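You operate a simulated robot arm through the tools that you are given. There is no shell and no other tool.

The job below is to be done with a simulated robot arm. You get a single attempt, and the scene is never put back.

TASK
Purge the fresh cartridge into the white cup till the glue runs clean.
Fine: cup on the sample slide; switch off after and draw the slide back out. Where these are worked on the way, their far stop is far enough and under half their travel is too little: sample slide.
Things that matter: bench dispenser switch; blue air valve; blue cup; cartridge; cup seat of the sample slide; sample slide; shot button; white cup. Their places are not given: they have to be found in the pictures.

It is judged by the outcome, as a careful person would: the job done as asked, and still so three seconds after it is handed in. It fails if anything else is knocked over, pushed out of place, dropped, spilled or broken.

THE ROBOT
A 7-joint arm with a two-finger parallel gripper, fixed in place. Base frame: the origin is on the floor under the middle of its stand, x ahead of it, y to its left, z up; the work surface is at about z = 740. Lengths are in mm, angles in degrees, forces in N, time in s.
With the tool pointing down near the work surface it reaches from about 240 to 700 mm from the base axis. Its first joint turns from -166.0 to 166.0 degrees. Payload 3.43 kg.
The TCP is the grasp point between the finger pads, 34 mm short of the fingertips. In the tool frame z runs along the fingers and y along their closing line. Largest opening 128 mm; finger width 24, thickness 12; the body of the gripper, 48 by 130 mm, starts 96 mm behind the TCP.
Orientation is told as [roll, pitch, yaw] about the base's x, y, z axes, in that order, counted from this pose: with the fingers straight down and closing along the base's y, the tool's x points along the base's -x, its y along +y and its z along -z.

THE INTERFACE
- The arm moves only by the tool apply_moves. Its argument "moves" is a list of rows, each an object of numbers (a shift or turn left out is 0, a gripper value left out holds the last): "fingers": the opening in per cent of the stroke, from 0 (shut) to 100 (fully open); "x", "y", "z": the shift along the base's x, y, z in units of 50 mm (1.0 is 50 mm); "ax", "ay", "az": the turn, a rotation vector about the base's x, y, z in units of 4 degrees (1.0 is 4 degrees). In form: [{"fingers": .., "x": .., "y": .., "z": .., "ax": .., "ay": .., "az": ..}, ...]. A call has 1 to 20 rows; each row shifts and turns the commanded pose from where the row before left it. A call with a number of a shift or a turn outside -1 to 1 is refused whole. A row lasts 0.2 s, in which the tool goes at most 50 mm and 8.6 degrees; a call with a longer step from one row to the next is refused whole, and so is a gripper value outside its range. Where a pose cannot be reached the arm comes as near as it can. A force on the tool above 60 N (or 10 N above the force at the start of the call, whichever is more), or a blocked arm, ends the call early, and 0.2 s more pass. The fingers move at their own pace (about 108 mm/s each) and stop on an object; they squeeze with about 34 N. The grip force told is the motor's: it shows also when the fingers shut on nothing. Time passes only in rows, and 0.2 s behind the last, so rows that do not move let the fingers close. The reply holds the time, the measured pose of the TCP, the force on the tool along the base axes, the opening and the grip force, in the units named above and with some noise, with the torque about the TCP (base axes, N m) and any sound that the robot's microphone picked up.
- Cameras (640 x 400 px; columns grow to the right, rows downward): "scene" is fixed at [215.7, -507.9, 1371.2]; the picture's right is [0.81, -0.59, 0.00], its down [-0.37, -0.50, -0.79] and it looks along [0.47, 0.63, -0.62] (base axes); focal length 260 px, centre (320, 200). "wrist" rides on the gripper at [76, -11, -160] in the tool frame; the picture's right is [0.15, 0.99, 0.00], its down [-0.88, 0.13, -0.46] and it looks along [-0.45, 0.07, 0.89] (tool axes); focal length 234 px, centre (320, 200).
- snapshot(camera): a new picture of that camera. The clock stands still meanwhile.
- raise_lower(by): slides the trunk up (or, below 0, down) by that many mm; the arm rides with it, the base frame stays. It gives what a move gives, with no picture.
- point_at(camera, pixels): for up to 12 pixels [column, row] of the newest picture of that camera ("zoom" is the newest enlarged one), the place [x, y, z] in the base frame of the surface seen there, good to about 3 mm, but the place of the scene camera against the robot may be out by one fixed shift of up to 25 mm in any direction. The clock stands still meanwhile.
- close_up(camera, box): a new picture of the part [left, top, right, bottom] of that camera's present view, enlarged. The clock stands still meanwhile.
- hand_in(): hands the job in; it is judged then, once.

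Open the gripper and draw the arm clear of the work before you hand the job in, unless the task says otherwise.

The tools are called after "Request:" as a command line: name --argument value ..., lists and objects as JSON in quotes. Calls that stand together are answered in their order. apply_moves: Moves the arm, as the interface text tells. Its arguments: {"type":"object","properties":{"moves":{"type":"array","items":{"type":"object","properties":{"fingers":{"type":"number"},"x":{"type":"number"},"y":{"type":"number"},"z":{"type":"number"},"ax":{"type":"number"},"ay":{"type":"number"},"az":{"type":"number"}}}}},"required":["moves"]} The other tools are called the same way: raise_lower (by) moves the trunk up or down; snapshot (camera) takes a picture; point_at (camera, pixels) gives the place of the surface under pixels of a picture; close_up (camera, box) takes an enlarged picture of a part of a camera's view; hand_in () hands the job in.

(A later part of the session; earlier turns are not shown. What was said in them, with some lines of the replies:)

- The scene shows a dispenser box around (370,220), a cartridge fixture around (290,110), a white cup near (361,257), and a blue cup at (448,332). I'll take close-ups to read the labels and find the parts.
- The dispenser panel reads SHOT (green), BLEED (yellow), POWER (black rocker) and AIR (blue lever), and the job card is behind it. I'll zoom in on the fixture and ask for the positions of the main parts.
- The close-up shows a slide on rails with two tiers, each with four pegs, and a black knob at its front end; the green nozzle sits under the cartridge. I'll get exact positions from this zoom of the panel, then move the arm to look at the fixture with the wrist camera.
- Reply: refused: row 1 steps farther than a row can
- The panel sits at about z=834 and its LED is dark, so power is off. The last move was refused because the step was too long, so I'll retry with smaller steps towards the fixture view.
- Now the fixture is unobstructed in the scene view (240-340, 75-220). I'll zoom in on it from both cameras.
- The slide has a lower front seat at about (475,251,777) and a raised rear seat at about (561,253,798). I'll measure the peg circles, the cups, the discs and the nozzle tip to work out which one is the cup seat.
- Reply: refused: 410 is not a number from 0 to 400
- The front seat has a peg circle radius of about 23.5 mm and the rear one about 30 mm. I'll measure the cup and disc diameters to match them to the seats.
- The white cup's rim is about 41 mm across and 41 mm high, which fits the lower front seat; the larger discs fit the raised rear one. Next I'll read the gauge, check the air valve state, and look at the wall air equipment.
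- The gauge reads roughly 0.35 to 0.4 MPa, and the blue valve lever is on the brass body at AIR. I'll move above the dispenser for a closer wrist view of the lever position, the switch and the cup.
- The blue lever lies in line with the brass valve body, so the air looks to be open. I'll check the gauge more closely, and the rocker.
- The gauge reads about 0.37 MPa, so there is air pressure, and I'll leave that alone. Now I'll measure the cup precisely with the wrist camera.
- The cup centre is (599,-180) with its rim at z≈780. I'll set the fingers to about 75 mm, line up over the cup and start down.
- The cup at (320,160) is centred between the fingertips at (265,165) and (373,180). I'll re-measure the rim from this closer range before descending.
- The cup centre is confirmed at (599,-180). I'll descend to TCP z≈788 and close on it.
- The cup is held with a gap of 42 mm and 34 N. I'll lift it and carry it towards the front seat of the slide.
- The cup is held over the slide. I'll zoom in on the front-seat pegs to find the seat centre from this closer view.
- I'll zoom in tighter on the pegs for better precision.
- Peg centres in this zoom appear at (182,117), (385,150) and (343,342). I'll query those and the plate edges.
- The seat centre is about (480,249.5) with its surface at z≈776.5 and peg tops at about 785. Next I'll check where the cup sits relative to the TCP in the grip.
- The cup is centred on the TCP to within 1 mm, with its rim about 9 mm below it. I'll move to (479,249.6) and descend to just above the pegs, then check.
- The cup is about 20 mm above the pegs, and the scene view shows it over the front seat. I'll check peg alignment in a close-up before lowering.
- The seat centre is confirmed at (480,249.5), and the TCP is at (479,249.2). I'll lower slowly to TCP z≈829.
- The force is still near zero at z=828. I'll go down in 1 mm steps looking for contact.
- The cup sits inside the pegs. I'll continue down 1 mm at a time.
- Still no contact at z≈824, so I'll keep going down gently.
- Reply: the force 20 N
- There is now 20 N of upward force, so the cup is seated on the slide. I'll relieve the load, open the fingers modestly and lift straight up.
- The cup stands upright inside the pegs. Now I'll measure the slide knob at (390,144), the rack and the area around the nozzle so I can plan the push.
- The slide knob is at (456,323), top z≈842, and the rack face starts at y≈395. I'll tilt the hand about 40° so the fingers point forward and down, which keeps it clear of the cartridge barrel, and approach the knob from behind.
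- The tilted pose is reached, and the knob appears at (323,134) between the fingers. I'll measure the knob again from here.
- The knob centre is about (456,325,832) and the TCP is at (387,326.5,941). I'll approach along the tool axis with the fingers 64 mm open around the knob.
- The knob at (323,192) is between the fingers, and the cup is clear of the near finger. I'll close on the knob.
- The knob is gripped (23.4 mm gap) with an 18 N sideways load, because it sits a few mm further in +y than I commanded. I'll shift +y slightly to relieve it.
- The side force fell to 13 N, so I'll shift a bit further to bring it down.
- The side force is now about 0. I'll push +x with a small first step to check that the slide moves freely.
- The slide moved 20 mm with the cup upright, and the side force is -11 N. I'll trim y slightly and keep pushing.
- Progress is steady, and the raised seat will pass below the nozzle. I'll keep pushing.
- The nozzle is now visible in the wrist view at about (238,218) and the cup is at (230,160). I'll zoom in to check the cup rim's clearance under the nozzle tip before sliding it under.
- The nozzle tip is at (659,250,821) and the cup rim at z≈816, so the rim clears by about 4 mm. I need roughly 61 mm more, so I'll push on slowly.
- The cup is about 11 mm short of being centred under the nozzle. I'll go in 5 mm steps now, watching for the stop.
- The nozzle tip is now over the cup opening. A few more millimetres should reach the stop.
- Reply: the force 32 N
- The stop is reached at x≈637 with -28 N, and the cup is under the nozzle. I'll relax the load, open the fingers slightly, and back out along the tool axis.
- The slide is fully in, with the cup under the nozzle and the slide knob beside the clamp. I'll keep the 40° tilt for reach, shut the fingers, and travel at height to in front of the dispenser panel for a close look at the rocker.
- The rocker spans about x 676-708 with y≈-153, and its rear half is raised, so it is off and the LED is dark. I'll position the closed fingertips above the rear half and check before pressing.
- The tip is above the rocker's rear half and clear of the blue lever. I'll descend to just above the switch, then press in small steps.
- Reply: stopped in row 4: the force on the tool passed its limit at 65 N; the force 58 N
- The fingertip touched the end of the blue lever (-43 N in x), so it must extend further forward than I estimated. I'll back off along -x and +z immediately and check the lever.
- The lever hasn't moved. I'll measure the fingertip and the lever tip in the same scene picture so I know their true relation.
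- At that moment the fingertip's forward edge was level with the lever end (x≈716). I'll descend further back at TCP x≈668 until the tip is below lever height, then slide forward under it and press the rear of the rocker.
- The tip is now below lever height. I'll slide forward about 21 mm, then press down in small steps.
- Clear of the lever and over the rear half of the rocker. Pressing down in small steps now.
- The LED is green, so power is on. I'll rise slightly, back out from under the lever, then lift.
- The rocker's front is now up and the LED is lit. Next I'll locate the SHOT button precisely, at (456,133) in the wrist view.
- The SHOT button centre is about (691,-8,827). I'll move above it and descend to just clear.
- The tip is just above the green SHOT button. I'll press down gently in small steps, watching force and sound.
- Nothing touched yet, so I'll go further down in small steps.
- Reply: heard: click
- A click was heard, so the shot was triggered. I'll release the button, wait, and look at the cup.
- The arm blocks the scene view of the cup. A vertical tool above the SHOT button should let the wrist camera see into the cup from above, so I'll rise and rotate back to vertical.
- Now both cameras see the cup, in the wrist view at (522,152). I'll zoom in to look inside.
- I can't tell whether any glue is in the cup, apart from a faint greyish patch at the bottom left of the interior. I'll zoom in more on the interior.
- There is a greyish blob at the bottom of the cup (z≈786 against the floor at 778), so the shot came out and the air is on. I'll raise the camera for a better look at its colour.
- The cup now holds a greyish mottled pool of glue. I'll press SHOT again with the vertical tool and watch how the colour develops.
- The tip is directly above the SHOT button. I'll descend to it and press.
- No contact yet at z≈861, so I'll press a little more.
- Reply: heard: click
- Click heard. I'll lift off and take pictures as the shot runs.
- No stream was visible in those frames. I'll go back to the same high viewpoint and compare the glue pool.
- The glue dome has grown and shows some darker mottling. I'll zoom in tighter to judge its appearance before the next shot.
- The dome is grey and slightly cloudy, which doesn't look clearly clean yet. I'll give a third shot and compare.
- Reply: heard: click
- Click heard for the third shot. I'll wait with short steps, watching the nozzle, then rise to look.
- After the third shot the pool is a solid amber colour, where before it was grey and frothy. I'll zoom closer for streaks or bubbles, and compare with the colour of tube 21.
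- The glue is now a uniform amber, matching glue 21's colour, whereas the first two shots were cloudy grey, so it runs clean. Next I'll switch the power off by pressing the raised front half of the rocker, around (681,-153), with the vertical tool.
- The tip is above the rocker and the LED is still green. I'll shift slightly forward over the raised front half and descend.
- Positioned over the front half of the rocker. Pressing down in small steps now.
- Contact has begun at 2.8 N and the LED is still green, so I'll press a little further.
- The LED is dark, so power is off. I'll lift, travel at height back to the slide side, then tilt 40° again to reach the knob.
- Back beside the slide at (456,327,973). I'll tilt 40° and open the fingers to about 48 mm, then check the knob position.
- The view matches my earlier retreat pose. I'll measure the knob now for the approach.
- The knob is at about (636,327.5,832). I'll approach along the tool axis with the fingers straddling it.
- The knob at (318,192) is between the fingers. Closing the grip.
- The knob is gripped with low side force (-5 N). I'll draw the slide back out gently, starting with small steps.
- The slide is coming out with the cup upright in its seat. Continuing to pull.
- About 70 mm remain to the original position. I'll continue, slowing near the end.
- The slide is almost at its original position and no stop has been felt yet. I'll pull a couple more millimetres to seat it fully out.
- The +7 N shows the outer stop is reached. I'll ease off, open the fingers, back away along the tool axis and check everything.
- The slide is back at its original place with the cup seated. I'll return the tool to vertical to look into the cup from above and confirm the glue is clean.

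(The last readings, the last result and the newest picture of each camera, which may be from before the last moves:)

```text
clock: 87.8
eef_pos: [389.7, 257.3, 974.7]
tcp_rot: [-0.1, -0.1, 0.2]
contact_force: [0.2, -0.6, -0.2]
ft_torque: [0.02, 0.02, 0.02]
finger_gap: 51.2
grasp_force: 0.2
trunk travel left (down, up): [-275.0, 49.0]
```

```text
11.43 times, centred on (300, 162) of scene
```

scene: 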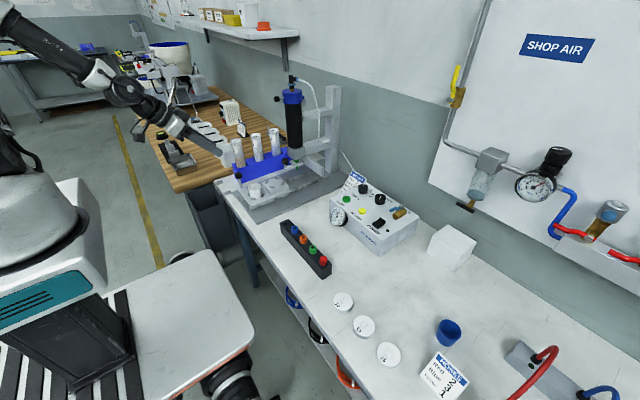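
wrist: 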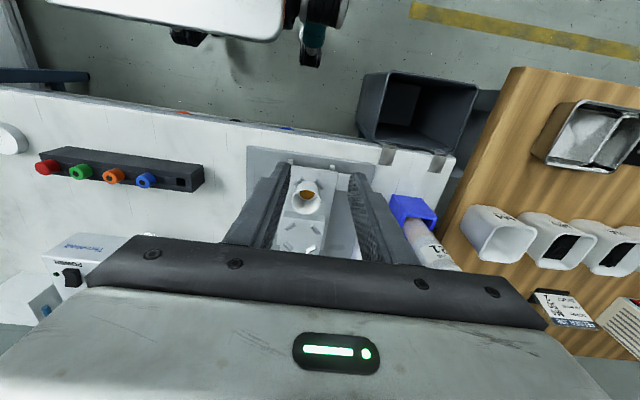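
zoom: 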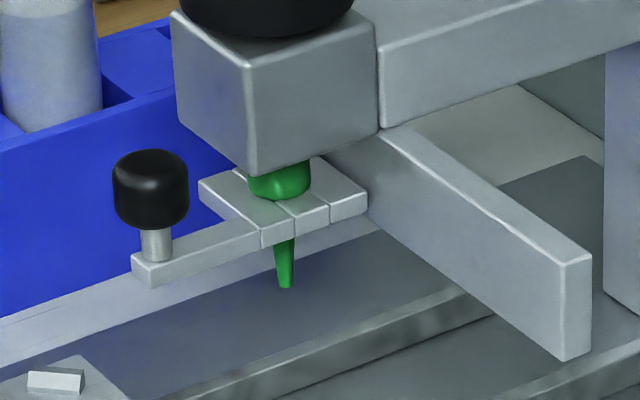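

The glue is a clean, uniform amber, the LED is dark, the lever is unmoved and the nozzle isn't dripping. I'll raise the arm clear, open the gripper fully, and let some time pass.

Request:
apply_moves --moves '[{"z": 0.9}, {"z": 0.9}, {"z": 0.9, "y": -0.3}, {"y": -0.8}, {"y": -0.8}, {"y": -0.8}, {"fingers": 100}, {}, {}, {}]'

Request:
snapshot --camera "scene"

Request:
close_up --camera "scene" --box '[215, 60, 345, 220]'

```text
clock: 90.0
eef_pos: [388.5, 124.0, 1108.1]
tcp_rot: [-0.1, -0.1, 0.1]
contact_force: [-0.5, -0.2, 0.9]
ft_torque: [0.0, 0.03, 0.0]
finger_gap: 128.0
grasp_force: 0.1
trunk travel left (down, up): [-275.0, 49.0]
```

```text
taken
```

scene: 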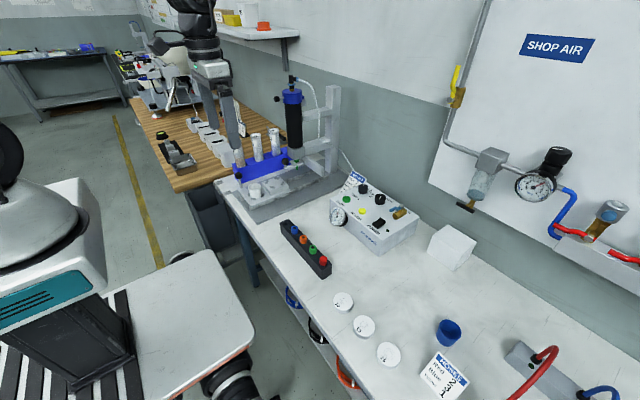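

```text
2.50 times, centred on (280, 140) of scene
```

zoom: 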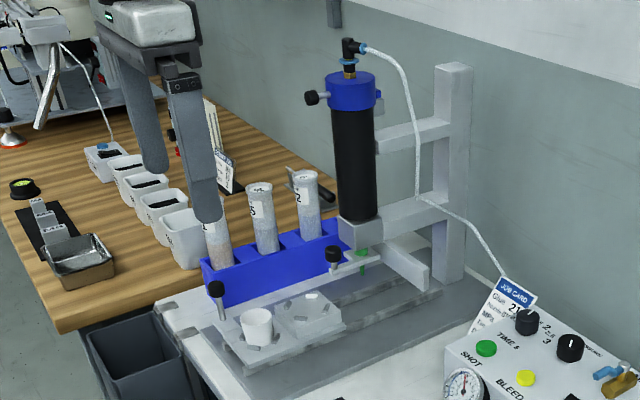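

Everything checks out: the white cup is seated on the drawn-out slide with clean amber glue in it, the switch is off, nothing else has moved, and the arm is clear with the gripper open. I'm handing in the job.

Request:
hand_in

```text
The job is handed in.
```

I purged the cartridge into the white cup until the glue ran clean, and handed the job in. It took three shots: the first two came out cloudy grey, and the third was an even amber, matching the glue in tube 21.

- **Cup and slide:** The cup is in the front seat of the sample slide. I pushed the slide to its far stop for the purge, then drew it back out to its outer stop.
- **Switch:** The dispenser is off and its light is dark.
- **Air valve:** I took the blue valve as already open because its lever lay in line with the body, and I left it that way.
- **Gauge:** It read about 0.37 MPa, a little above the 0.3 on the job card. I didn't change the pressure or time settings.

While reaching for the switch, the fingertip bumped the end of the blue air valve lever with about 65 N, and the arm stopped. The lever hadn't moved, and I saw no damage.

At hand-in nothing was spilled, knocked over or out of place. The gripper was open and the arm was clear of the work.
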